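You operate a simulated robot arm through the tools that you are given. There is no shell and no other tool.

The job below is to be done with a simulated two-armed robot. You get a single attempt, and the scene is never put back.

JOB
Pick up the cream filter with the smallest size on its label from the turntable end of the forming bench with one hand, pass it to the other hand and put it on the low shelf of the forming bench. Set down upright: cream filter.

Only the result counts: the job must be done as asked and must still hold three seconds after the hand-in. Knocking over, shifting, dropping, spilling or breaking anything else fails it.

ROBOT AND FRAMES
Two 7-joint arms with two-finger parallel grippers on one trunk, on a base that drives. Base frame: it is fixed to the floor where the robot stands at the start and does not move with it; the origin is under the middle of the robot, x ahead of it, y to its left, z up. Units: mm, rad, N and s.
The left shoulder is at the start at [-82, 119, 851], the right one opposite. With the tool pointing down near the work surface each hand reaches from about 160 to 580 mm from the robot's upright axis, wherever it stands, measured 20 degrees to its own side. Places, roughly: low shelf of the forming bench [600, -800, 300]. Payload 3.43 kg a hand.
The TCP of each hand is the grasp point between the finger pads, 30 mm short of the fingertips. In the tool frame z runs along the fingers and y along their closing line. Largest opening 94 mm; finger width 28, thickness 10; the body of the gripper, 50 by 96 mm, starts 55 mm behind the TCP.
Orientation is told as [roll, pitch, yaw] about the base's x, y, z axes, in that order, counted from this pose: with the fingers straight down and closing along the base's y, the tool's x points along the base's -x, its y along +y and its z along -z.

CONTROLS
- The arms move only by the tool arm_command. It takes "left_targets", "right_targets" or both (then of equal length, played together; a hand with none holds still); each is a list of rows, each a list of 7 numbers: the shift along the tool's x, y, z in units of 200 mm (1.0 is 200 mm), then the turn, a rotation vector about the tool's x, y, z in units of 60 degrees (1.0 is 60 degrees), then the closure, from 0 (fully open) to 1 (shut). In form: [[dx, dy, dz, wx, wy, wz, claw], ...]. A call has 1 to 20 rows; each row is the pose to reach, as a shift and turn from the pose commanded when the call began, along the tool's axes at that moment. A call with a number of a shift or a turn outside -1 to 1 is refused whole. Rows are played at 5 a second. More than 50 mm and 0.15 rad between two rows, or a gripper value outside its range, and nothing of the call is played. A pose out of reach is approached as far as the arm can. The call stops where the force on the tool passes 40 N (or 10 N more than at its start, if that is more) or the arm is blocked; 0.2 s more then pass. Each finger travels about 153 mm/s and halts on what it meets, pressing with about 24 N; the grip force reading is that of the motor and also rises with nothing between the fingers. The clock runs only during rows and for 0.2 s after the last one: add rows that repeat a pose to give the fingers time. The reply holds the time, the measured pose of the TCP, the force on the tool along the base axes, the opening and the grip force, in the units named above and with some noise, with the torque about the TCP (base axes, N m) and any sound that the robot's microphone picked up.
- Cameras (640 x 400 px; columns grow to the right, rows downward): "scene" is now at [25.9, 14.1, 1549.9]; the picture's right is [0.19, -0.98, 0.00], its down [-0.81, -0.16, -0.57] and it looks along [0.56, 0.11, -0.82] (base axes); focal length 256 px, centre (320, 200). "left" rides on the left gripper at [76, -14, -102] in its tool frame; the picture's right is [0.18, 0.98, 0.00], its down [-0.75, 0.14, -0.64] and it looks along [-0.63, 0.12, 0.77] (tool axes); focal length 243 px, centre (320, 200). "right" rides on the right gripper at [76, 14, -102] in its tool frame; the picture's right is [-0.18, 0.98, 0.00], its down [-0.75, -0.14, -0.64] and it looks along [-0.63, -0.12, 0.77] (tool axes); focal length 243 px, centre (320, 200). There is no depth. A picture from a camera that has moved, and an enlarged one, comes with that camera's place and axes in the base frame and with its lens.
- grab_frame(camera): a new picture of that camera. The clock stands still meanwhile.
- lift_body(by): slides the trunk up (or, below 0, down) by that many mm; the arms and the scene camera ride with it, the base frame stays. It gives what a move gives, with no picture.
- base_move(legs): drives the robot by 1 to 6 legs, each [ahead, left, turn to the left] in mm, mm and rad, along the robot's own axes; the way and the turn of a leg run together, so that a leg with both is an arc; at most 1500 mm and 3.142 rad a leg. The arms and the cameras ride along, it lands a little off, and it stops where it bumps. It gives what a move gives.
- turn_head(pan, tilt): turns the head with the scene camera to pan (to the left, within 2.496 rad either way) and tilt (down, from -0.506 to 1.204), counted from straight ahead of the robot. It gives what a move gives.
- enlarge(camera, box): a new picture of the part [left, top, right, bottom] of that camera's present view, enlarged. The clock stands still meanwhile.
- job_done(): hands the job in; it is judged then, once.

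Places have to be worked out from the pictures, the camera data and where the tool is seen. Open the grippers and draw the arms clear of the work before you hand the job in, unless the task says otherwise.

The tools are called after "Emit:" by a JSON object that holds its "fn" and its "kwargs". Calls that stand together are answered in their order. arm_command: Moves the arms, as the interface text tells. Its arguments: {"type":"object","properties":{"left_targets":{"type":"array","items":{"type":"array","items":{"type":"number"}}},"right_targets":{"type":"array","items":{"type":"array","items":{"type":"number"}}}},"required":[]} The other tools are called the same way: lift_body (by) slides the trunk up or down; base_move (legs) drives the base; turn_head (pan, tilt) turns the head that bears the scene camera; grab_frame (camera) takes a picture; enlarge (camera, box) takes an enlarged picture of a part of a camera's view; job_done () hands the job in.

At the start:

```text
t: 0.0
left_tool_pos: [358.4, 236.9, 1054.6]
left_orientation: [0.0, 0.0, 0.0]
left_contact_force: [-1.3, 0.6, -0.6]
left_ft_torque: [0.0, 0.0, 0.01]
left_opening: 93.8
left_grasp_force: 0.0
right_tool_pos: [287.5, -75.0, 1084.7]
right_orientation: [0.0, 0.0, 0.001]
right_contact_force: [0.3, -0.5, -0.2]
right_ft_torque: [-0.04, -0.02, 0.0]
right_opening: 93.8
right_grasp_force: 0.0
trunk travel left (down, up): [-275.0, 60.0]
robot x, y, heading: [-1.8, 2.5, 0.0]
head pan, tilt: [0.194, 0.963]
```

scene: 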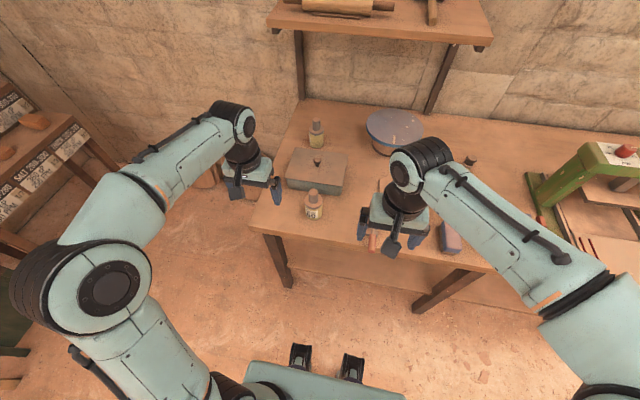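
right: 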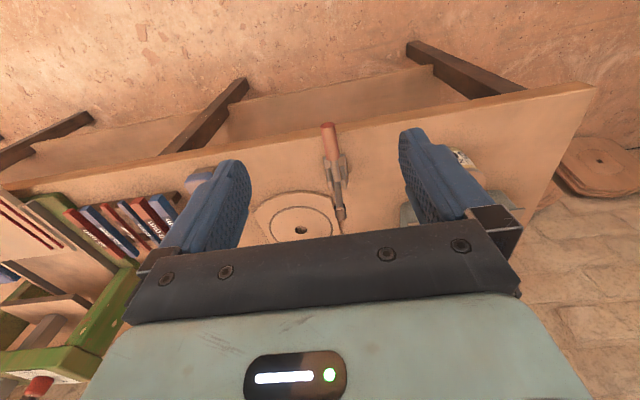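
left: 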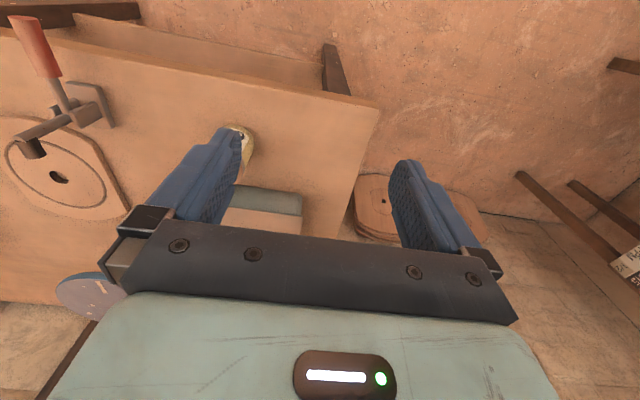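

The scene picture shows a bench ahead with several small bottle-like objects near its left end. I'll enlarge that region to read the labels and find the candidates.

Emit:
{"fn": "enlarge", "kwargs": {"camera": "scene", "box": [240, 90, 480, 240]}}

Emit:
{"fn": "enlarge", "kwargs": {"camera": "scene", "box": [360, 100, 640, 275]}}

```text
2.67 times, centred on (360, 165) of scene
camera zoom: at [25.9, 14.1, 1549.9], right [0.19, -0.98, 0.0], down [-0.81, -0.16, -0.57], along [0.56, 0.11, -0.82], focal length 682 px, centre (213, 293)
```

zoom: 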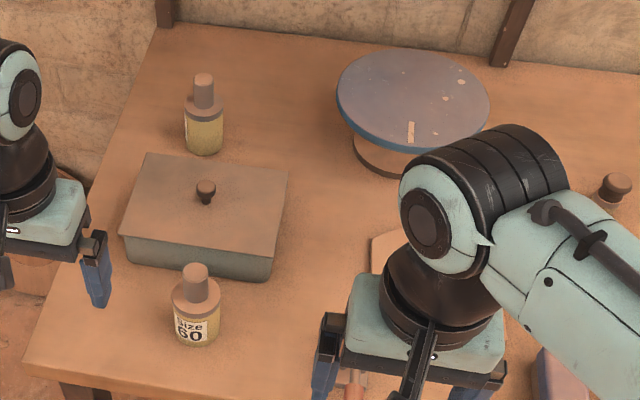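

```text
2.29 times, centred on (500, 188) of scene
camera zoom: at [25.9, 14.1, 1549.9], right [0.19, -0.98, 0.0], down [-0.81, -0.16, -0.57], along [0.56, 0.11, -0.82], focal length 584 px, centre (-91, 229)
```

zoom: 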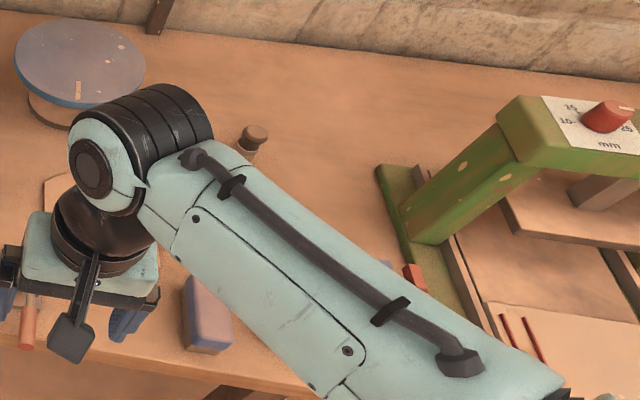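

Two bottles with cream/yellow bodies are visible (one reads "Size 60"), and something else is hidden behind the right arm. I'll draw the right hand back and to the right to clear the view.

Emit:
{"fn": "arm_command", "kwargs": {"right_targets": [[0.08, -0.2, 0, 0, 0, 0, 0], [0.16, -0.4, 0, 0, 0, 0, 0], [0.24, -0.6, 0, 0, 0, 0, 0], [0.32, -0.8, 0, 0, 0, 0, 0], [0.4, -1.0, 0, 0, 0, 0, 0]], "left_targets": [[0.08, 0.2, 0, 0, 0, 0, 0], [0.16, 0.4, 0, 0, 0, 0, 0], [0.24, 0.4, 0, 0, 0, 0, 0], [0.32, 0.4, 0, 0, 0, 0, 0], [0.4, 0.4, 0, 0, 0, 0, 0]]}}

Emit:
{"fn": "turn_head", "kwargs": {"pan": 0.0, "tilt": 0.8}}

Emit:
{"fn": "grab_frame", "kwargs": {"camera": "scene"}}

```text
t: 1.2
left_tool_pos: [278.5, 314.8, 1056.0]
left_orientation: [0.001, 0.0, -0.001]
left_contact_force: [0.3, -0.3, 0.3]
left_ft_torque: [0.02, -0.02, 0.01]
left_opening: 94.1
left_grasp_force: 0.1
right_tool_pos: [208.2, -276.5, 1084.3]
right_orientation: [0.0, 0.002, 0.002]
right_contact_force: [-0.7, -0.1, -0.6]
right_ft_torque: [0.0, 0.01, -0.01]
right_opening: 93.9
right_grasp_force: 0.0
trunk travel left (down, up): [-275.0, 60.0]
robot x, y, heading: [0.5, -2.9, -0.002]
head pan, tilt: [0.194, 0.963]
```

```text
t: 1.9
left_tool_pos: [280.0, 314.8, 1055.5]
left_orientation: [0.001, 0.0, 0.0]
left_contact_force: [0.3, -0.5, 0.7]
left_ft_torque: [-0.03, -0.01, 0.0]
left_opening: 94.1
left_grasp_force: 0.0
right_tool_pos: [209.5, -276.8, 1085.2]
right_orientation: [0.0, 0.0, 0.0]
right_contact_force: [0.7, 0.3, 0.2]
right_ft_torque: [-0.01, 0.01, 0.01]
right_opening: 93.9
right_grasp_force: 0.0
trunk travel left (down, up): [-275.0, 60.0]
robot x, y, heading: [2.2, 3.0, -0.002]
head pan, tilt: [0.0, 0.799]
```

```text
taken
camera scene: at [36.0, 0.5, 1562.3], right [0.0, -1.0, 0.0], down [-0.72, 0.0, -0.7], along [0.7, 0.0, -0.72], focal length 256 px, centre (320, 200)
```

scene: 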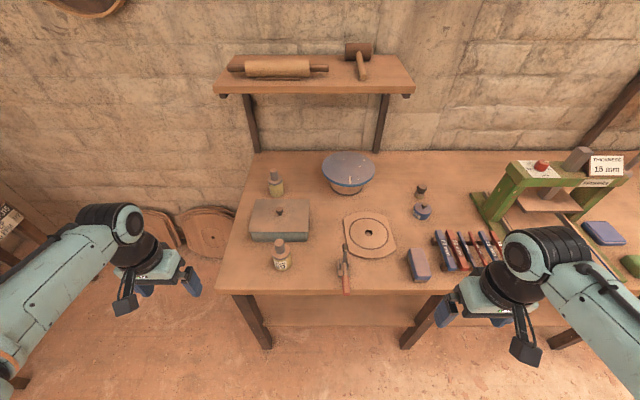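

The bench is clear now: a turntable (blue disc) at the left end, bottles, a box and a press to the right. I'll enlarge the turntable end and the rest to identify all filters.

Emit:
{"fn": "enlarge", "kwargs": {"camera": "scene", "box": [220, 140, 380, 300]}}

Emit:
{"fn": "enlarge", "kwargs": {"camera": "scene", "box": [340, 140, 500, 300]}}

Emit:
{"fn": "enlarge", "kwargs": {"camera": "scene", "box": [460, 130, 640, 310]}}

Emit:
{"fn": "turn_head", "kwargs": {"pan": -0.8, "tilt": 0.8}}

Emit:
{"fn": "grab_frame", "kwargs": {"camera": "scene"}}

```text
2.50 times, centred on (300, 220) of scene
camera zoom: at [36.0, 0.5, 1562.3], right [0.0, -1.0, 0.0], down [-0.72, 0.0, -0.7], along [0.7, 0.0, -0.72], focal length 639 px, centre (370, 150)
```

zoom: 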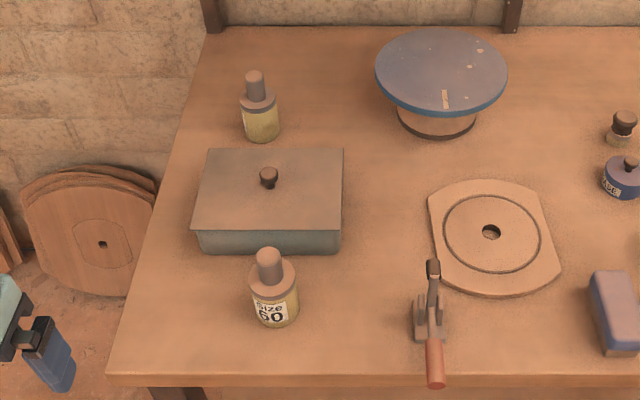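

```text
2.50 times, centred on (420, 220) of scene
camera zoom: at [36.0, 0.5, 1562.3], right [0.0, -1.0, 0.0], down [-0.72, 0.0, -0.7], along [0.7, 0.0, -0.72], focal length 639 px, centre (70, 150)
```

zoom: 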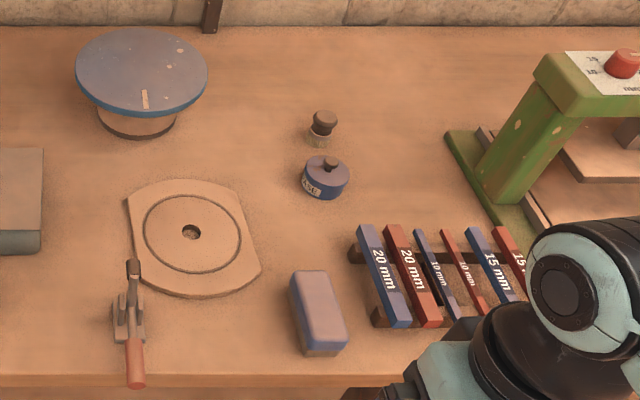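

```text
2.22 times, centred on (550, 220) of scene
camera zoom: at [36.0, 0.5, 1562.3], right [0.0, -1.0, 0.0], down [-0.72, 0.0, -0.7], along [0.7, 0.0, -0.72], focal length 568 px, centre (-191, 156)
```

zoom: 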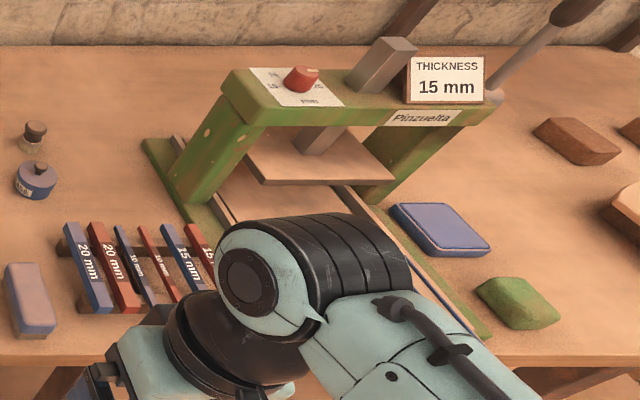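

```text
t: 3.1
left_tool_pos: [279.5, 315.4, 1055.3]
left_orientation: [-0.001, 0.001, 0.0]
left_contact_force: [0.6, 0.3, 0.5]
left_ft_torque: [0.05, 0.0, 0.02]
left_opening: 94.2
left_grasp_force: 0.2
right_tool_pos: [210.0, -275.2, 1085.5]
right_orientation: [0.0, 0.0, 0.0]
right_contact_force: [-0.1, 0.1, -0.1]
right_ft_torque: [0.0, -0.01, 0.01]
right_opening: 94.0
right_grasp_force: 0.1
trunk travel left (down, up): [-275.0, 60.0]
robot x, y, heading: [-0.7, -0.5, -0.001]
head pan, tilt: [-0.799, 0.799]
```

```text
taken
camera scene: at [11.6, -57.5, 1562.4], right [-0.72, -0.7, 0.0], down [-0.5, 0.51, -0.7], along [0.49, -0.5, -0.72], focal length 256 px, centre (320, 200)
```

scene: 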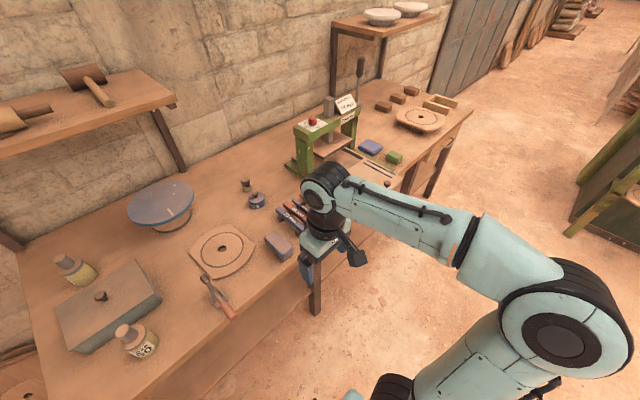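

The back bottle's label faces away, and there are two small items (a knobbed small jar and a blue labelled drum) near the turntable. I'll return the head and zoom tightly on each.

Emit:
{"fn": "turn_head", "kwargs": {"pan": -0.2, "tilt": 0.75}}

Emit:
{"fn": "grab_frame", "kwargs": {"camera": "scene"}}

```text
t: 4.1
left_tool_pos: [279.5, 314.8, 1054.5]
left_orientation: [0.0, 0.001, -0.002]
left_contact_force: [-1.3, 0.1, -0.9]
left_ft_torque: [-0.01, 0.0, 0.01]
left_opening: 93.8
left_grasp_force: 0.1
right_tool_pos: [209.0, -275.5, 1085.1]
right_orientation: [0.0, -0.002, -0.001]
right_contact_force: [-0.2, -0.7, -0.3]
right_ft_torque: [-0.05, 0.01, -0.02]
right_opening: 94.2
right_grasp_force: 0.0
trunk travel left (down, up): [-275.0, 60.0]
robot x, y, heading: [0.7, 0.5, -0.0]
head pan, tilt: [-0.201, 0.75]
```

```text
taken
camera scene: at [36.5, -16.3, 1566.4], right [-0.2, -0.98, 0.0], down [-0.67, 0.14, -0.73], along [0.72, -0.15, -0.68], focal length 256 px, centre (320, 200)
```

scene: 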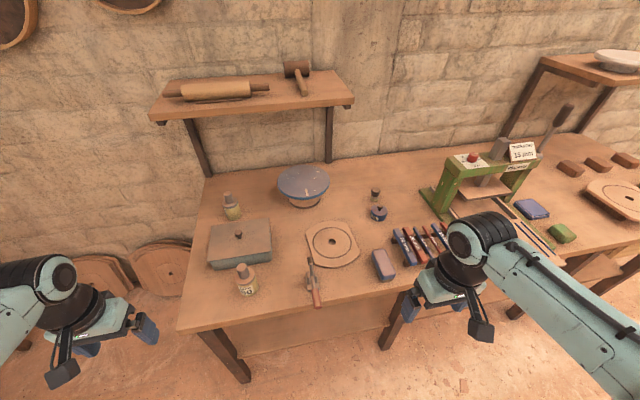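

The two bottles, the small knobbed jar and the blue item are all in view. I'll zoom hard on each one.

Emit:
{"fn": "enlarge", "kwargs": {"camera": "scene", "box": [210, 180, 270, 230]}}

Emit:
{"fn": "enlarge", "kwargs": {"camera": "scene", "box": [225, 255, 275, 305]}}

Emit:
{"fn": "enlarge", "kwargs": {"camera": "scene", "box": [355, 180, 405, 230]}}

Emit:
{"fn": "enlarge", "kwargs": {"camera": "scene", "box": [180, 150, 360, 310]}}

```text
8.00 times, centred on (240, 205) of scene
camera zoom: at [36.5, -16.3, 1566.4], right [-0.2, -0.98, 0.0], down [-0.67, 0.14, -0.73], along [0.72, -0.15, -0.68], focal length 2045 px, centre (960, 160)
```

zoom: 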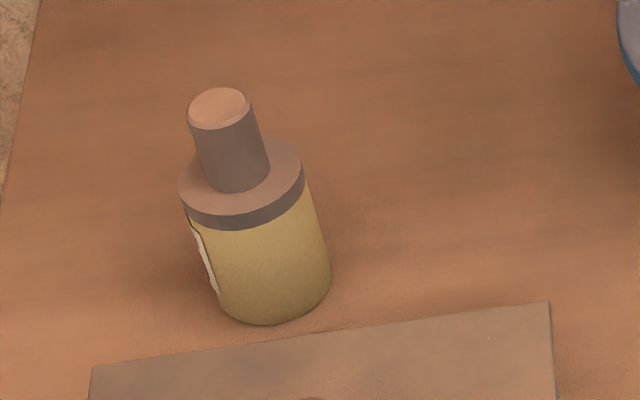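

```text
8.00 times, centred on (250, 280) of scene
camera zoom: at [36.5, -16.3, 1566.4], right [-0.2, -0.98, 0.0], down [-0.67, 0.14, -0.73], along [0.72, -0.15, -0.68], focal length 2045 px, centre (880, -440)
```

zoom: 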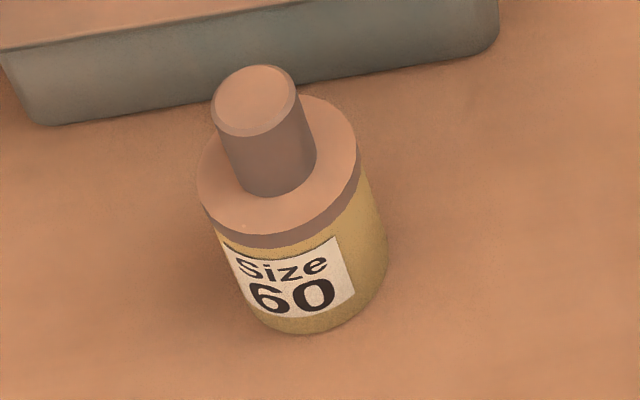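

```text
8.00 times, centred on (380, 205) of scene
camera zoom: at [36.5, -16.3, 1566.4], right [-0.2, -0.98, 0.0], down [-0.67, 0.14, -0.73], along [0.72, -0.15, -0.68], focal length 2045 px, centre (-160, 160)
```

zoom: 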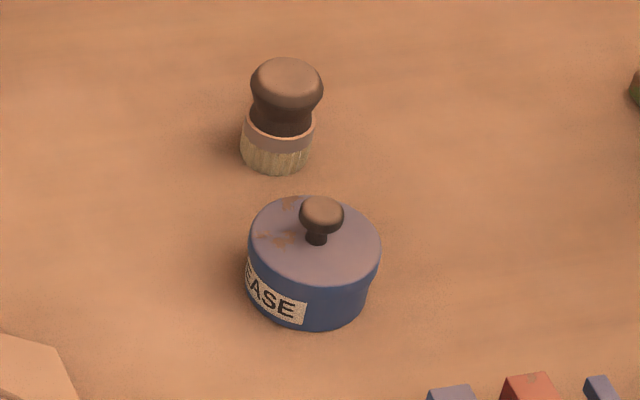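

```text
2.50 times, centred on (270, 230) of scene
camera zoom: at [36.5, -16.3, 1566.4], right [-0.2, -0.98, 0.0], down [-0.67, 0.14, -0.73], along [0.72, -0.15, -0.68], focal length 639 px, centre (445, 125)
```

zoom: 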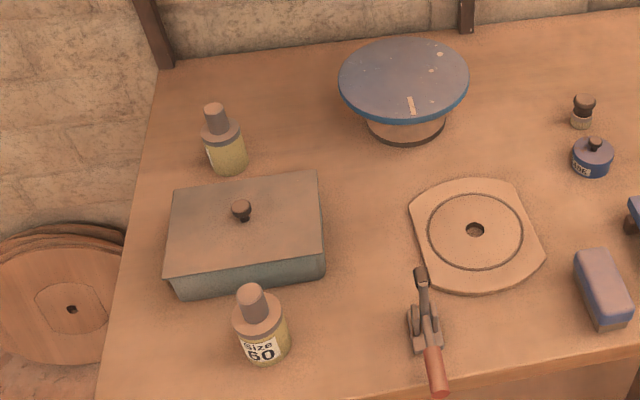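

The two candidates are the bottle-shaped filters: the front one says "Size 60", the back one's label faces left/away. I'll look to the left side to see how much free floor there is for moving to read it.

Emit:
{"fn": "turn_head", "kwargs": {"pan": 0.8, "tilt": 0.75}}

Emit:
{"fn": "grab_frame", "kwargs": {"camera": "scene"}}

```text
t: 5.3
left_tool_pos: [280.3, 315.5, 1055.2]
left_orientation: [0.001, 0.0, 0.001]
left_contact_force: [-0.4, -0.1, -0.1]
left_ft_torque: [-0.01, -0.01, -0.01]
left_opening: 94.1
left_grasp_force: 0.1
right_tool_pos: [209.3, -274.5, 1085.8]
right_orientation: [-0.001, 0.0, 0.0]
right_contact_force: [1.1, -0.4, 0.1]
right_ft_torque: [-0.01, 0.02, 0.01]
right_opening: 94.0
right_grasp_force: 0.0
trunk travel left (down, up): [-275.0, 60.0]
robot x, y, heading: [0.4, 2.0, -0.002]
head pan, tilt: [0.799, 0.75]
```

```text
taken
camera scene: at [13.1, 59.6, 1566.4], right [0.72, -0.7, 0.0], down [-0.48, -0.49, -0.73], along [0.51, 0.52, -0.68], focal length 256 px, centre (320, 200)
```

scene: 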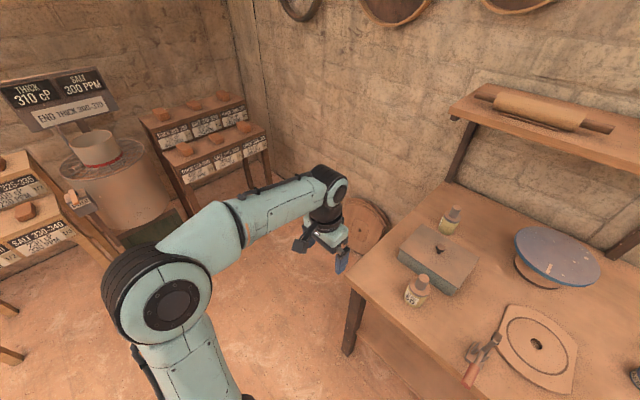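

There is ample free floor on the left (the tile racks are about 1.5+ m away). I'll drive left 600 mm and ahead 300 mm to see the back filter's label from the bench's left end.

Emit:
{"fn": "base_move", "kwargs": {"legs": [[0, 650, 0], [300, 0, 0]]}}

Emit:
{"fn": "turn_head", "kwargs": {"pan": -0.8, "tilt": 0.75}}

Emit:
{"fn": "grab_frame", "kwargs": {"camera": "scene"}}

```text
t: 13.1
left_tool_pos: [579.1, 968.8, 1054.5]
left_orientation: [-0.001, 0.0, 0.018]
left_contact_force: [-0.1, -0.3, -0.4]
left_ft_torque: [-0.01, 0.03, -0.01]
left_opening: 93.8
left_grasp_force: 0.0
right_tool_pos: [518.6, 376.1, 1084.8]
right_orientation: [0.002, 0.001, 0.019]
right_contact_force: [0.5, 0.0, 0.6]
right_ft_torque: [0.03, -0.05, 0.01]
right_opening: 94.0
right_grasp_force: 0.0
trunk travel left (down, up): [-275.0, 60.0]
robot x, y, heading: [306.8, 650.1, 0.025]
head pan, tilt: [0.799, 0.75]
```

```text
t: 14.8
left_tool_pos: [578.9, 969.6, 1056.0]
left_orientation: [-0.001, 0.001, 0.02]
left_contact_force: [0.1, 0.2, 0.3]
left_ft_torque: [0.01, -0.02, 0.02]
left_opening: 94.3
left_grasp_force: 0.0
right_tool_pos: [520.1, 375.2, 1085.8]
right_orientation: [0.0, 0.001, 0.018]
right_contact_force: [0.0, -0.3, 0.1]
right_ft_torque: [-0.03, -0.01, -0.03]
right_opening: 94.3
right_grasp_force: 0.1
trunk travel left (down, up): [-275.0, 60.0]
robot x, y, heading: [303.9, 647.9, 0.021]
head pan, tilt: [-0.799, 0.75]
```

```text
taken
camera scene: at [318.6, 588.9, 1566.4], right [-0.7, -0.71, 0.0], down [-0.48, 0.48, -0.73], along [0.52, -0.51, -0.68], focal length 256 px, centre (320, 200)
```

scene: 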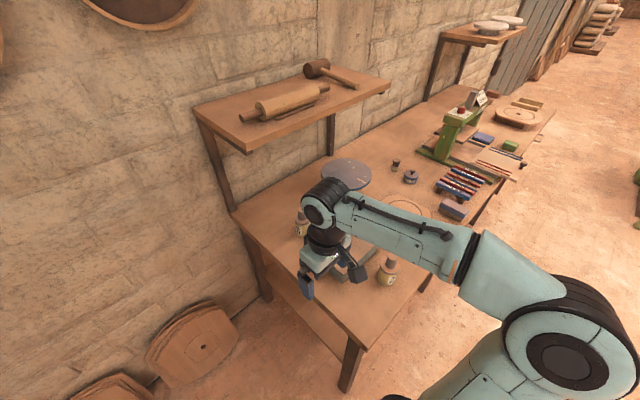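

The right wrist covers the back filter. I'll pull the right hand back toward the robot and look again.

Emit:
{"fn": "arm_command", "kwargs": {"right_targets": [[0.2, -0.05, 0, 0, 0, 0, 0], [0.4, -0.1, 0, 0, 0, 0, 0], [0.6, -0.15, 0, 0, 0, 0, 0], [0.75, -0.2, 0, 0, 0, 0, 0]]}}

Emit:
{"fn": "grab_frame", "kwargs": {"camera": "scene"}}

Emit:
{"fn": "enlarge", "kwargs": {"camera": "scene", "box": [240, 150, 440, 310]}}

```text
t: 15.8
left_tool_pos: [577.1, 968.2, 1056.0]
left_orientation: [0.0, 0.0, 0.018]
left_contact_force: [-0.6, -0.2, 0.2]
left_ft_torque: [0.0, -0.04, -0.04]
left_opening: 93.8
left_grasp_force: 0.2
right_tool_pos: [368.8, 332.9, 1085.9]
right_orientation: [0.0, 0.001, 0.02]
right_contact_force: [0.8, 1.0, -0.7]
right_ft_torque: [0.01, -0.02, 0.0]
right_opening: 94.0
right_grasp_force: 0.0
trunk travel left (down, up): [-275.0, 60.0]
robot x, y, heading: [303.1, 645.8, 0.017]
head pan, tilt: [-0.799, 0.75]
```

```text
taken
camera scene: at [317.9, 588.8, 1566.4], right [-0.7, -0.71, 0.0], down [-0.48, 0.48, -0.73], along [0.52, -0.51, -0.68], focal length 256 px, centre (320, 200)
```

scene: 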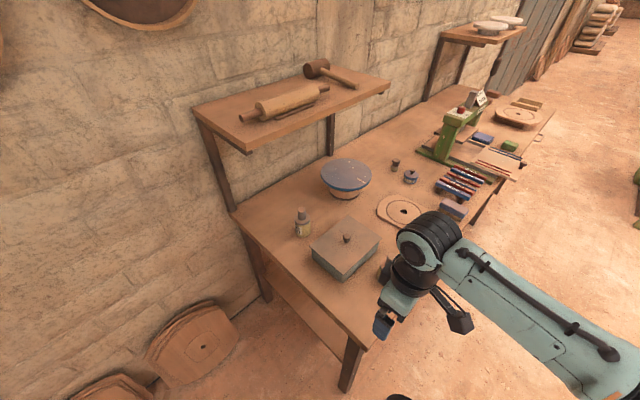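

```text
2.50 times, centred on (340, 230) of scene
camera zoom: at [317.9, 588.8, 1566.4], right [-0.7, -0.71, 0.0], down [-0.48, 0.48, -0.73], along [0.52, -0.51, -0.68], focal length 639 px, centre (270, 125)
```

zoom: 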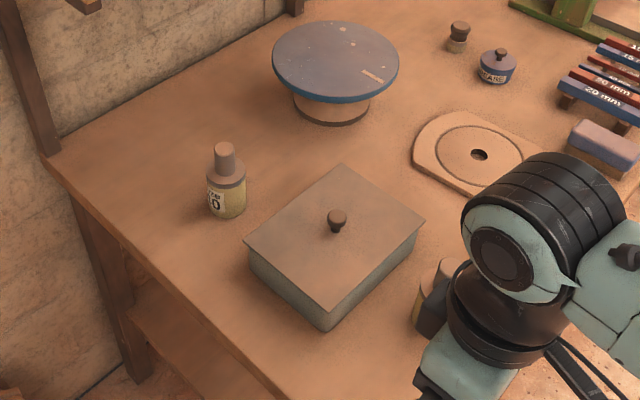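

The back filter's label is now partly visible. I'll zoom tightly to read it.

Emit:
{"fn": "enlarge", "kwargs": {"camera": "scene", "box": [285, 200, 325, 240]}}

Emit:
{"fn": "enlarge", "kwargs": {"camera": "scene", "box": [300, 150, 380, 210]}}

```text
10.00 times, centred on (305, 220) of scene
camera zoom: at [317.9, 588.8, 1566.4], right [-0.7, -0.71, 0.0], down [-0.48, 0.48, -0.73], along [0.52, -0.51, -0.68], focal length 2556 px, centre (470, 0)
```

zoom: 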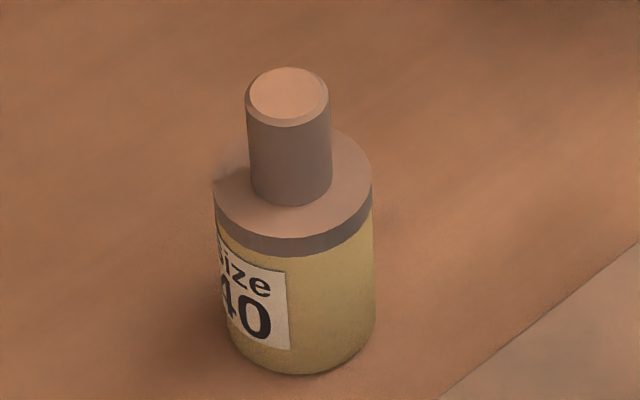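

```text
6.67 times, centred on (340, 180) of scene
camera zoom: at [317.9, 588.8, 1566.4], right [-0.7, -0.71, 0.0], down [-0.48, 0.48, -0.73], along [0.52, -0.51, -0.68], focal length 1704 px, centre (187, 333)
```

zoom: 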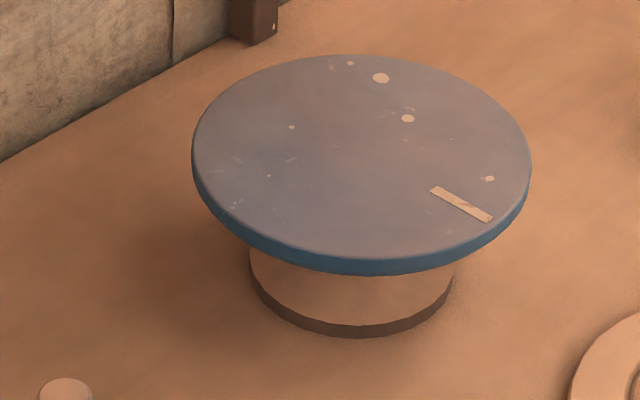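

The back filter reads "Size 40", so it is the smallest (40 < 60). By triangulating, its base is at about [825, 186, 790], the bench top is at z≈790, its front edge x≈385 and its left end y≈330. Before picking I'll drive over to see the low shelf so I can plan the hold.

Emit:
{"fn": "base_move", "kwargs": {"legs": [[-320, 0, 0], [0, -1450, 0]]}}

Emit:
{"fn": "turn_head", "kwargs": {"pan": 0.0, "tilt": 0.9}}

Emit:
{"fn": "grab_frame", "kwargs": {"camera": "scene"}}

```text
t: 30.4
left_tool_pos: [254.5, -502.0, 1053.7]
left_orientation: [-0.001, -0.001, -0.03]
left_contact_force: [-0.1, -0.5, 0.7]
left_ft_torque: [0.0, 0.0, 0.0]
left_opening: 94.0
left_grasp_force: 0.0
right_tool_pos: [15.3, -1127.1, 1085.9]
right_orientation: [0.0, 0.0, -0.03]
right_contact_force: [0.1, 0.3, -0.1]
right_ft_torque: [0.01, -0.01, 0.0]
right_opening: 93.8
right_grasp_force: 0.0
trunk travel left (down, up): [-275.0, 60.0]
robot x, y, heading: [-34.9, -807.6, -0.027]
head pan, tilt: [-0.799, 0.75]
```

```text
t: 31.6
left_tool_pos: [253.5, -502.5, 1055.7]
left_orientation: [-0.001, 0.0, -0.03]
left_contact_force: [0.5, 0.0, 0.1]
left_ft_torque: [-0.01, 0.0, -0.03]
left_opening: 94.1
left_grasp_force: 0.0
right_tool_pos: [15.2, -1127.6, 1086.8]
right_orientation: [0.0, -0.001, -0.03]
right_contact_force: [-1.2, -0.2, 0.3]
right_ft_torque: [-0.04, -0.01, 0.0]
right_opening: 94.1
right_grasp_force: 0.0
trunk travel left (down, up): [-275.0, 60.0]
robot x, y, heading: [-37.8, -807.4, -0.028]
head pan, tilt: [0.0, 0.901]
```

```text
taken
camera scene: at [-3.8, -810.2, 1554.5], right [-0.03, -1.0, 0.0], down [-0.78, 0.02, -0.62], along [0.62, -0.02, -0.78], focal length 256 px, centre (320, 200)
```

scene: 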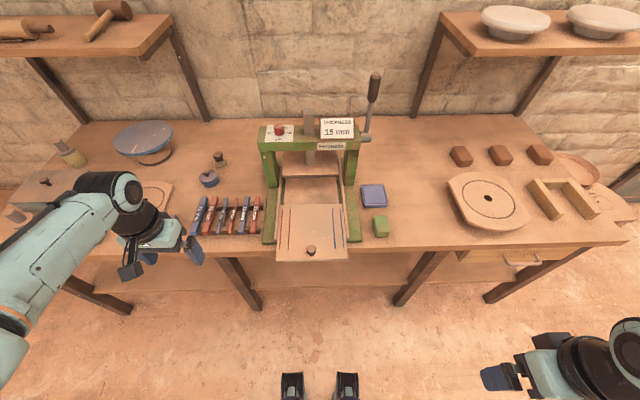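

The low shelf is just visible beneath the tabletop between the legs. I'll check behind the robot before backing up for a better view under the bench.

Emit:
{"fn": "turn_head", "kwargs": {"pan": 2.45, "tilt": 0.6}}

Emit:
{"fn": "grab_frame", "kwargs": {"camera": "scene"}}

Emit:
{"fn": "turn_head", "kwargs": {"pan": -2.45, "tilt": 0.6}}

Emit:
{"fn": "grab_frame", "kwargs": {"camera": "scene"}}

```text
t: 33.8
left_tool_pos: [253.7, -503.4, 1055.7]
left_orientation: [-0.001, -0.001, -0.03]
left_contact_force: [0.0, 0.1, -0.6]
left_ft_torque: [0.0, 0.0, 0.01]
left_opening: 93.8
left_grasp_force: 0.2
right_tool_pos: [15.0, -1126.6, 1087.9]
right_orientation: [0.0, 0.002, -0.03]
right_contact_force: [-0.2, -0.5, 0.1]
right_ft_torque: [0.0, 0.03, 0.02]
right_opening: 94.2
right_grasp_force: 0.1
trunk travel left (down, up): [-275.0, 60.0]
robot x, y, heading: [-32.3, -810.4, -0.033]
head pan, tilt: [2.45, 0.6]
```

```text
taken
camera scene: at [-145.6, -749.5, 1579.3], right [0.66, 0.75, 0.0], down [0.42, -0.37, -0.83], along [-0.62, 0.54, -0.56], focal length 256 px, centre (320, 200)
```

scene: 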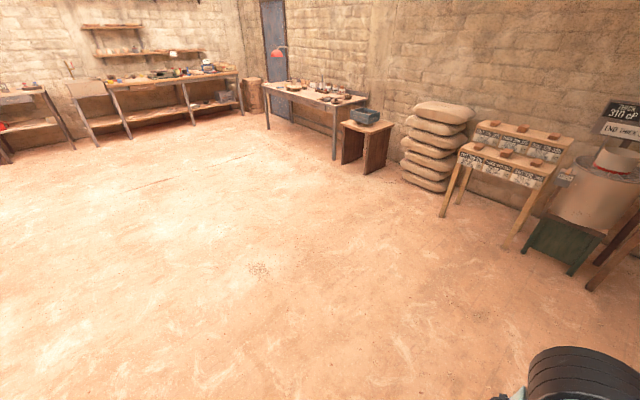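

```text
t: 37.7
left_tool_pos: [253.6, -501.9, 1054.8]
left_orientation: [0.002, 0.0, -0.028]
left_contact_force: [-0.1, -0.1, -0.1]
left_ft_torque: [0.06, 0.05, -0.04]
left_opening: 94.2
left_grasp_force: 0.1
right_tool_pos: [14.6, -1128.1, 1087.6]
right_orientation: [0.0, 0.001, -0.029]
right_contact_force: [0.4, 0.3, 0.8]
right_ft_torque: [0.03, 0.01, 0.01]
right_opening: 94.1
right_grasp_force: 0.1
trunk travel left (down, up): [-275.0, 60.0]
robot x, y, heading: [-34.0, -806.4, -0.03]
head pan, tilt: [-2.45, 0.6]
```

```text
taken
camera scene: at [-149.0, -862.2, 1579.3], right [-0.61, 0.79, 0.0], down [0.45, 0.35, -0.83], along [-0.65, -0.51, -0.56], focal length 256 px, centre (320, 200)
```

scene: 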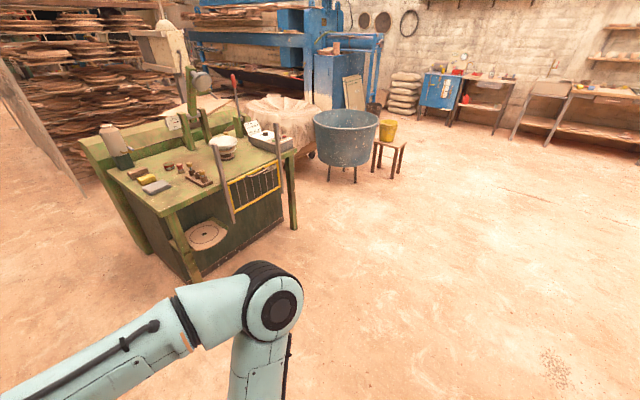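

Behind the robot there's plenty of open floor. I'll back up 600 mm and look under the bench.

Emit:
{"fn": "base_move", "kwargs": {"legs": [[-600, 0, 0.03]]}}

Emit:
{"fn": "turn_head", "kwargs": {"pan": 0.0, "tilt": 0.7}}

Emit:
{"fn": "grab_frame", "kwargs": {"camera": "scene"}}

Emit:
{"fn": "enlarge", "kwargs": {"camera": "scene", "box": [160, 150, 520, 300]}}

```text
t: 41.0
left_tool_pos: [-350.9, -484.9, 1055.6]
left_orientation: [-0.002, 0.0, 0.006]
left_contact_force: [-0.1, -0.8, -0.4]
left_ft_torque: [-0.01, 0.0, -0.03]
left_opening: 93.9
left_grasp_force: 0.1
right_tool_pos: [-567.1, -1118.4, 1086.2]
right_orientation: [-0.001, 0.002, 0.005]
right_contact_force: [0.2, 0.2, 0.1]
right_ft_torque: [-0.01, -0.01, -0.02]
right_opening: 94.0
right_grasp_force: 0.0
trunk travel left (down, up): [-275.0, 60.0]
robot x, y, heading: [-631.4, -803.3, 0.009]
head pan, tilt: [-2.45, 0.6]
```

```text
t: 43.3
left_tool_pos: [-350.2, -485.8, 1054.8]
left_orientation: [0.0, 0.001, 0.005]
left_contact_force: [0.2, -0.7, 0.8]
left_ft_torque: [0.04, 0.0, 0.0]
left_opening: 94.1
left_grasp_force: 0.0
right_tool_pos: [-568.4, -1118.5, 1086.8]
right_orientation: [-0.001, 0.0, 0.005]
right_contact_force: [1.0, -0.9, 0.3]
right_ft_torque: [0.01, -0.02, -0.04]
right_opening: 94.2
right_grasp_force: 0.0
trunk travel left (down, up): [-275.0, 60.0]
robot x, y, heading: [-628.1, -799.8, 0.007]
head pan, tilt: [0.0, 0.7]
```

```text
taken
camera scene: at [-588.2, -801.6, 1570.6], right [0.0, -1.0, 0.0], down [-0.64, 0.0, -0.76], along [0.76, 0.0, -0.64], focal length 256 px, centre (320, 200)
```

scene: 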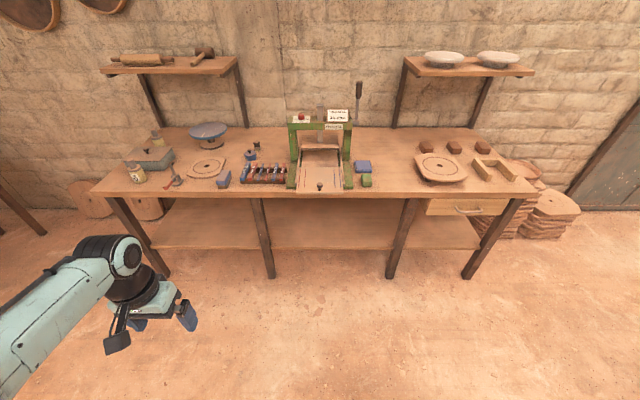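

```text
1.78 times, centred on (340, 225) of scene
camera zoom: at [-588.2, -801.6, 1570.6], right [0.0, -1.0, 0.0], down [-0.64, 0.0, -0.76], along [0.76, 0.0, -0.64], focal length 454 px, centre (284, 156)
```

zoom: 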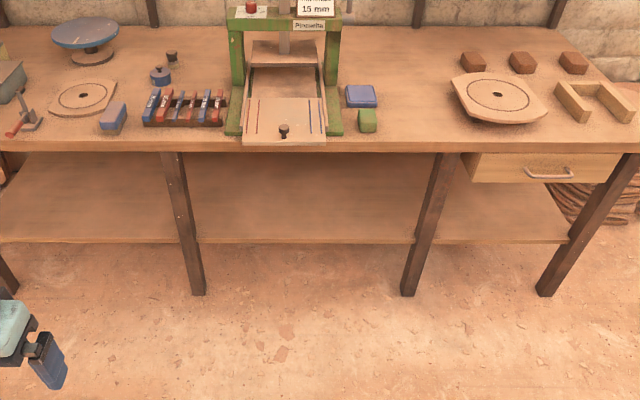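

The low shelf is empty, spans between the legs at z≈300, front edge at about x≈445, with an open bay between legs at y≈-450 and y≈-1310. I'll look straight down to learn my base's footprint before driving close to the bench.

Emit:
{"fn": "turn_head", "kwargs": {"pan": 0.0, "tilt": 1.2}}

Emit:
{"fn": "grab_frame", "kwargs": {"camera": "scene"}}

Emit:
{"fn": "turn_head", "kwargs": {"pan": 1.2, "tilt": 1.2}}

Emit:
{"fn": "grab_frame", "kwargs": {"camera": "scene"}}

```text
t: 44.2
left_tool_pos: [-350.5, -485.1, 1054.9]
left_orientation: [-0.001, -0.001, 0.005]
left_contact_force: [0.5, 0.3, -0.2]
left_ft_torque: [0.03, -0.01, -0.03]
left_opening: 94.0
left_grasp_force: 0.2
right_tool_pos: [-567.7, -1118.0, 1087.2]
right_orientation: [0.0, -0.001, 0.004]
right_contact_force: [-0.7, 0.1, -0.2]
right_ft_torque: [-0.01, -0.01, -0.04]
right_opening: 94.2
right_grasp_force: 0.1
trunk travel left (down, up): [-275.0, 60.0]
robot x, y, heading: [-628.9, -803.8, 0.007]
head pan, tilt: [0.0, 1.201]
```

```text
taken
camera scene: at [-617.2, -801.7, 1534.7], right [0.0, -1.0, 0.0], down [-0.93, 0.0, -0.36], along [0.36, 0.0, -0.93], focal length 256 px, centre (320, 200)
```

scene: 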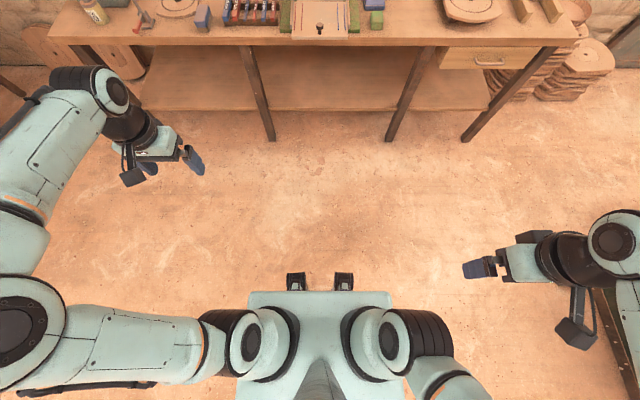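

```text
t: 45.6
left_tool_pos: [-350.7, -484.6, 1055.2]
left_orientation: [-0.001, -0.001, 0.005]
left_contact_force: [0.3, -0.1, -1.3]
left_ft_torque: [0.02, -0.04, 0.03]
left_opening: 93.9
left_grasp_force: 0.1
right_tool_pos: [-567.8, -1118.1, 1087.3]
right_orientation: [0.0, -0.001, 0.007]
right_contact_force: [-1.4, 0.2, -0.1]
right_ft_torque: [0.02, 0.0, 0.03]
right_opening: 94.0
right_grasp_force: 0.0
trunk travel left (down, up): [-275.0, 60.0]
robot x, y, heading: [-623.0, -801.1, 0.006]
head pan, tilt: [1.201, 1.201]
```

```text
taken
camera scene: at [-653.1, -749.7, 1534.7], right [0.93, -0.36, 0.0], down [-0.33, -0.87, -0.36], along [0.13, 0.34, -0.93], focal length 256 px, centre (320, 200)
```

scene: 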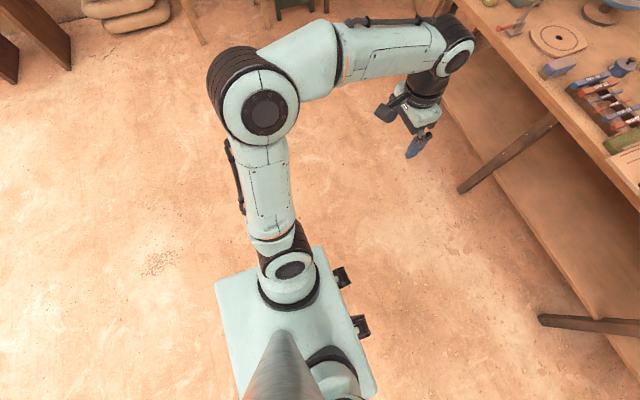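

The torso is compact (±180 mm wide; black front parts only ~100 mm ahead of the axis), so I can stand close to the bench's left end. Plan: pick by the neck with the right hand from the left end (arm then stays clear of the upper shelf at z≈1219), hand over to the left, and place on the low shelf. First I tuck the left hand, then drive.

Emit:
{"fn": "arm_command", "kwargs": {"left_targets": [[0.1, -0.15, 0, 0, 0, 0, 0], [0.2, -0.3, 0, 0, 0, 0, 0], [0.3, -0.45, 0, 0, 0, 0, 0], [0.38, -0.6, 0, 0, 0, 0, 0]]}}

Emit:
{"fn": "base_move", "kwargs": {"legs": [[0, 1455, 0], [1150, 0, 0]]}}

Emit:
{"fn": "turn_head", "kwargs": {"pan": -0.6, "tilt": 0.9}}

Emit:
{"fn": "grab_frame", "kwargs": {"camera": "scene"}}

```text
t: 46.6
left_tool_pos: [-424.2, -603.9, 1056.0]
left_orientation: [-0.001, 0.001, 0.005]
left_contact_force: [-0.2, 0.8, -0.1]
left_ft_torque: [0.01, 0.0, -0.01]
left_opening: 93.9
left_grasp_force: 0.1
right_tool_pos: [-568.1, -1117.8, 1086.3]
right_orientation: [0.001, 0.0, 0.005]
right_contact_force: [0.3, -0.2, 0.9]
right_ft_torque: [0.0, 0.01, -0.01]
right_opening: 93.9
right_grasp_force: 0.1
trunk travel left (down, up): [-275.0, 60.0]
robot x, y, heading: [-627.9, -800.9, 0.004]
head pan, tilt: [1.201, 1.201]
```

```text
t: 64.6
left_tool_pos: [651.9, 850.8, 1056.7]
left_orientation: [0.0, -0.001, 0.009]
left_contact_force: [-0.1, -0.2, -0.2]
left_ft_torque: [-0.02, 0.0, 0.02]
left_opening: 94.0
left_grasp_force: 0.0
right_tool_pos: [510.7, 336.1, 1086.6]
right_orientation: [-0.001, -0.001, 0.009]
right_contact_force: [-0.1, 0.4, -0.1]
right_ft_torque: [-0.01, 0.0, -0.01]
right_opening: 94.0
right_grasp_force: 0.1
trunk travel left (down, up): [-275.0, 60.0]
robot x, y, heading: [446.3, 650.5, 0.009]
head pan, tilt: [1.201, 1.201]
```

```text
t: 66.4
left_tool_pos: [651.9, 850.6, 1056.9]
left_orientation: [0.001, -0.001, 0.01]
left_contact_force: [-0.9, -0.4, -0.2]
left_ft_torque: [0.0, 0.02, 0.03]
left_opening: 94.1
left_grasp_force: 0.1
right_tool_pos: [511.2, 334.9, 1087.1]
right_orientation: [0.0, 0.001, 0.009]
right_contact_force: [-0.2, -0.5, 0.1]
right_ft_torque: [0.01, -0.01, 0.02]
right_opening: 94.2
right_grasp_force: 0.0
trunk travel left (down, up): [-275.0, 60.0]
robot x, y, heading: [449.3, 653.4, 0.008]
head pan, tilt: [-0.6, 0.901]
```

```text
taken
camera scene: at [466.9, 608.7, 1554.5], right [-0.56, -0.83, 0.0], down [-0.65, 0.44, -0.62], along [0.52, -0.35, -0.78], focal length 256 px, centre (320, 200)
```

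scene: 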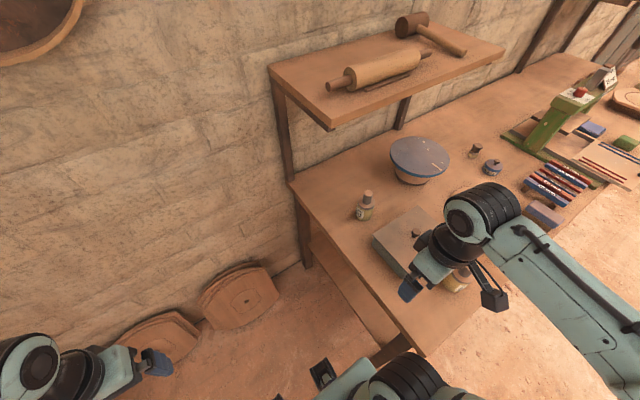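

The drive came up ~75 mm short in x (at [449, 653]). I'll look down toward the right side to check whether the base touches anything.

Emit:
{"fn": "turn_head", "kwargs": {"pan": -1.2, "tilt": 1.2}}

Emit:
{"fn": "grab_frame", "kwargs": {"camera": "scene"}}

Emit:
{"fn": "turn_head", "kwargs": {"pan": 0.3, "tilt": 1.0}}

Emit:
{"fn": "grab_frame", "kwargs": {"camera": "scene"}}

```text
t: 67.4
left_tool_pos: [652.8, 851.5, 1056.2]
left_orientation: [0.001, 0.001, 0.008]
left_contact_force: [-0.4, 0.0, 1.0]
left_ft_torque: [0.01, -0.03, 0.0]
left_opening: 93.8
left_grasp_force: 0.0
right_tool_pos: [511.9, 336.2, 1087.0]
right_orientation: [0.001, -0.001, 0.009]
right_contact_force: [0.1, 0.0, -0.5]
right_ft_torque: [-0.01, 0.0, -0.01]
right_opening: 93.9
right_grasp_force: 0.1
trunk travel left (down, up): [-275.0, 60.0]
robot x, y, heading: [448.9, 653.6, 0.011]
head pan, tilt: [-1.201, 1.201]
```

```text
taken
camera scene: at [425.0, 598.8, 1534.7], right [-0.93, -0.37, 0.0], down [-0.35, 0.87, -0.36], along [0.13, -0.34, -0.93], focal length 256 px, centre (320, 200)
```

scene: 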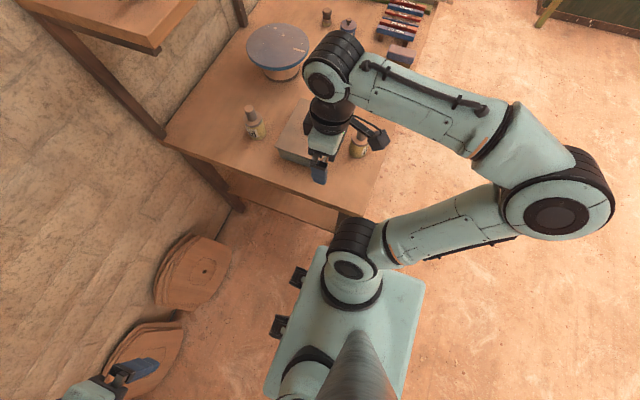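

```text
t: 69.0
left_tool_pos: [653.0, 851.0, 1057.4]
left_orientation: [0.001, 0.0, 0.009]
left_contact_force: [-0.4, -1.3, 0.1]
left_ft_torque: [0.01, -0.01, 0.02]
left_opening: 94.3
left_grasp_force: 0.0
right_tool_pos: [511.1, 334.5, 1087.1]
right_orientation: [0.0, -0.001, 0.009]
right_contact_force: [0.9, -0.7, -1.0]
right_ft_torque: [0.0, 0.01, -0.01]
right_opening: 93.9
right_grasp_force: 0.1
trunk travel left (down, up): [-275.0, 60.0]
robot x, y, heading: [452.6, 648.8, 0.002]
head pan, tilt: [0.3, 1.0]
```

```text
taken
camera scene: at [470.6, 671.8, 1547.2], right [0.3, -0.95, 0.0], down [-0.8, -0.26, -0.54], along [0.51, 0.16, -0.84], focal length 256 px, centre (320, 200)
```

scene: 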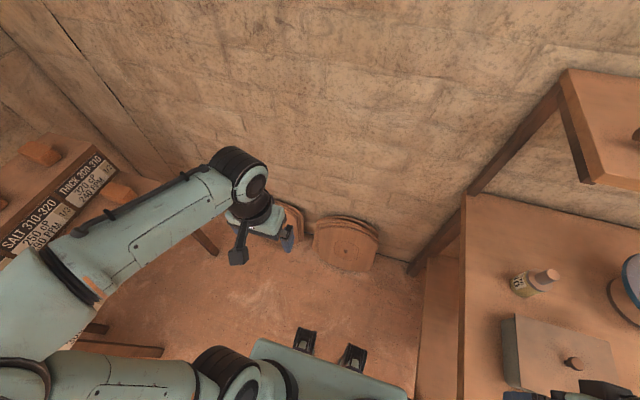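

Nothing is touching; the base just landed short. I'll drive on ~150 mm and turn right 0.77 rad in place, then check the reading.

Emit:
{"fn": "base_move", "kwargs": {"legs": [[150, 5, 0]]}}

```text
t: 70.3
left_tool_pos: [799.8, 856.6, 1057.1]
left_orientation: [0.001, 0.0, 0.005]
left_contact_force: [-0.2, 0.5, -0.6]
left_ft_torque: [0.02, 0.03, 0.01]
left_opening: 93.9
left_grasp_force: 0.0
right_tool_pos: [656.9, 340.1, 1086.8]
right_orientation: [0.0, -0.001, 0.007]
right_contact_force: [-0.1, 0.6, -0.8]
right_ft_torque: [0.0, 0.04, 0.02]
right_opening: 93.8
right_grasp_force: 0.1
trunk travel left (down, up): [-275.0, 60.0]
robot x, y, heading: [596.7, 658.6, 0.002]
head pan, tilt: [0.3, 1.0]
```

The base moved freely to [597, 658]. Now I turn right in place by 0.77 rad.

Emit:
{"fn": "base_move", "kwargs": {"legs": [[0, 0, -0.77]]}}

Emit:
{"fn": "turn_head", "kwargs": {"pan": -0.3, "tilt": 0.9}}

Emit:
{"fn": "grab_frame", "kwargs": {"camera": "scene"}}

Emit:
{"fn": "grab_frame", "kwargs": {"camera": "right"}}

```text
t: 72.7
left_tool_pos: [880.3, 662.1, 1056.8]
left_orientation: [0.001, 0.001, -0.75]
left_contact_force: [0.2, 1.5, -0.3]
left_ft_torque: [0.01, -0.01, 0.01]
left_opening: 94.1
left_grasp_force: 0.0
right_tool_pos: [423.4, 387.1, 1086.8]
right_orientation: [0.002, -0.001, -0.751]
right_contact_force: [0.1, 0.0, -0.2]
right_ft_torque: [-0.02, 0.01, 0.04]
right_opening: 93.9
right_grasp_force: 0.1
trunk travel left (down, up): [-275.0, 60.0]
robot x, y, heading: [596.3, 657.0, -0.744]
head pan, tilt: [0.3, 1.0]
```

```text
t: 73.7
left_tool_pos: [881.1, 662.3, 1056.4]
left_orientation: [-0.001, 0.0, -0.751]
left_contact_force: [0.3, -0.2, 0.2]
left_ft_torque: [-0.02, 0.02, 0.02]
left_opening: 94.4
left_grasp_force: 0.0
right_tool_pos: [422.7, 385.5, 1087.3]
right_orientation: [0.0, 0.0, -0.751]
right_contact_force: [-0.7, -0.7, -0.7]
right_ft_torque: [0.0, -0.04, 0.03]
right_opening: 93.9
right_grasp_force: 0.1
trunk travel left (down, up): [-275.0, 60.0]
robot x, y, heading: [599.3, 657.7, -0.749]
head pan, tilt: [-0.3, 0.901]
```

```text
taken
camera scene: at [600.2, 621.9, 1554.5], right [-0.87, -0.5, 0.0], down [-0.39, 0.68, -0.62], along [0.31, -0.54, -0.78], focal length 256 px, centre (320, 200)
```

scene: 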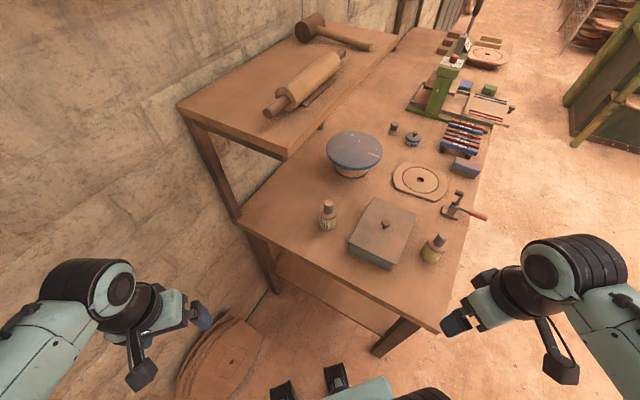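

```text
taken
camera right: at [377.7, 448.8, 1189.5], right [0.81, 0.59, 0.0], down [0.45, -0.62, 0.64], along [0.38, -0.52, -0.77], focal length 243 px, centre (320, 200)
```

right: 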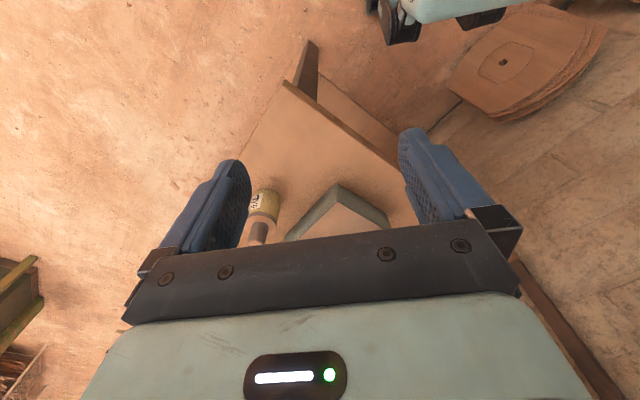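

The filter should be at robot-frame (487 ahead, 190 right). I'll zoom on it from this closer viewpoint to refine its position.

Emit:
{"fn": "enlarge", "kwargs": {"camera": "scene", "box": [297, 190, 361, 240]}}

Emit:
{"fn": "enlarge", "kwargs": {"camera": "scene", "box": [170, 90, 470, 350]}}

```text
8.00 times, centred on (329, 215) of scene
camera zoom: at [600.2, 621.9, 1554.5], right [-0.87, -0.5, 0.0], down [-0.39, 0.68, -0.62], along [0.31, -0.54, -0.78], focal length 2045 px, centre (248, 80)
```

zoom: 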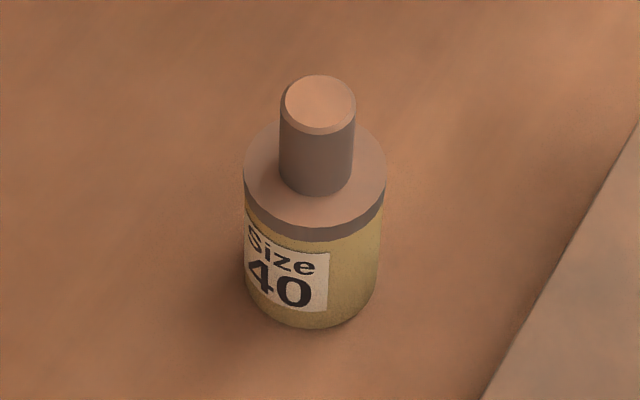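

```text
1.54 times, centred on (320, 220) of scene
camera zoom: at [600.2, 621.9, 1554.5], right [-0.87, -0.5, 0.0], down [-0.39, 0.68, -0.62], along [0.31, -0.54, -0.78], focal length 393 px, centre (320, 169)
```

zoom: 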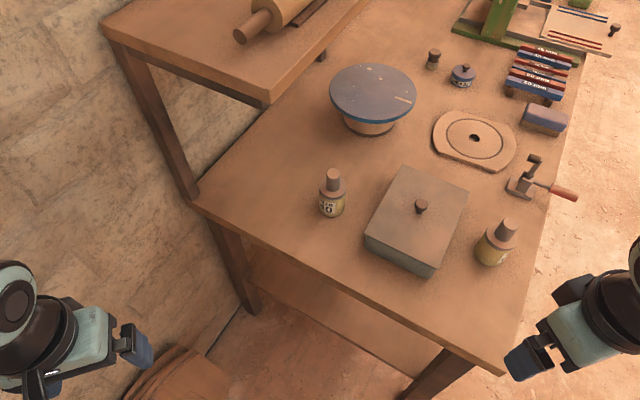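

The label clearly reads "Size 40". Refined fix: neck axis ≈ [820, 183], neck top z≈922, flange top ≈877, base ≈793; box lid ≈850 spanning x 565–717, y 40–245. The shelf above (bottom ≈1220, from x≈840) limits my wrist, so I'll come in horizontally at TCP z≈914. First I move to a staging point behind the filter.

Emit:
{"fn": "arm_command", "kwargs": {"right_targets": [[-0.16, 0.1, 0.07, 0, 0, 0, 0], [-0.32, 0.2, 0.14, 0, 0, 0, 0], [-0.48, 0.3, 0.21, 0, 0, 0, 0], [-0.64, 0.41, 0.28, 0, 0, 0, 0], [-0.8, 0.52, 0.36, 0, 0, 0, 0], [-0.945, 0.615, 0.435, 0, 0, 0, 0], [-0.945, 0.615, 0.435, 0, 0, 0, 0]]}}

Emit:
{"fn": "grab_frame", "kwargs": {"camera": "right"}}

Emit:
{"fn": "grab_frame", "kwargs": {"camera": "scene"}}

```text
t: 75.3
left_tool_pos: [880.0, 662.6, 1056.7]
left_orientation: [-0.001, 0.001, -0.75]
left_contact_force: [-0.1, -0.2, 0.1]
left_ft_torque: [-0.01, -0.01, 0.03]
left_opening: 93.9
left_grasp_force: 0.1
right_tool_pos: [642.4, 349.4, 1001.4]
right_orientation: [-0.001, -0.002, -0.749]
right_contact_force: [-0.2, 0.1, -0.6]
right_ft_torque: [-0.03, -0.01, 0.0]
right_opening: 93.9
right_grasp_force: 0.1
trunk travel left (down, up): [-275.0, 60.0]
robot x, y, heading: [598.1, 655.8, -0.752]
head pan, tilt: [-0.3, 0.901]
```

```text
taken
camera right: at [597.1, 412.4, 1104.7], right [0.81, 0.59, 0.0], down [0.45, -0.62, 0.64], along [0.38, -0.52, -0.77], focal length 243 px, centre (320, 200)
```

right: 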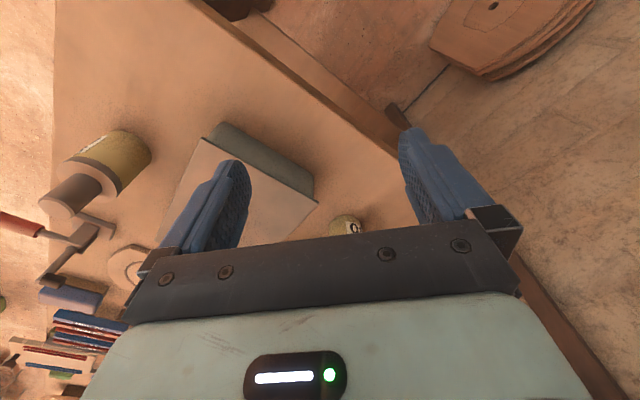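

```text
taken
camera scene: at [599.5, 622.3, 1554.5], right [-0.87, -0.5, 0.0], down [-0.39, 0.68, -0.62], along [0.31, -0.54, -0.78], focal length 256 px, centre (320, 200)
```

scene: 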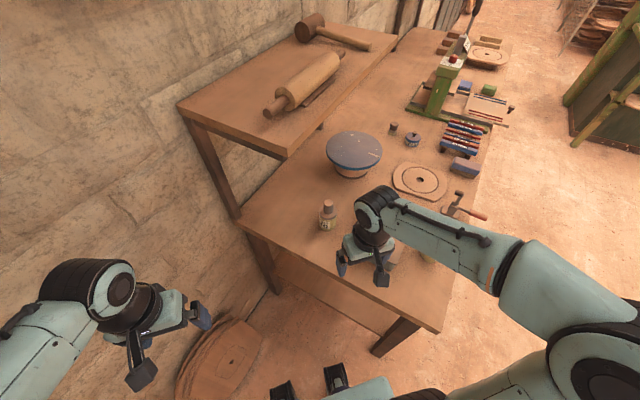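

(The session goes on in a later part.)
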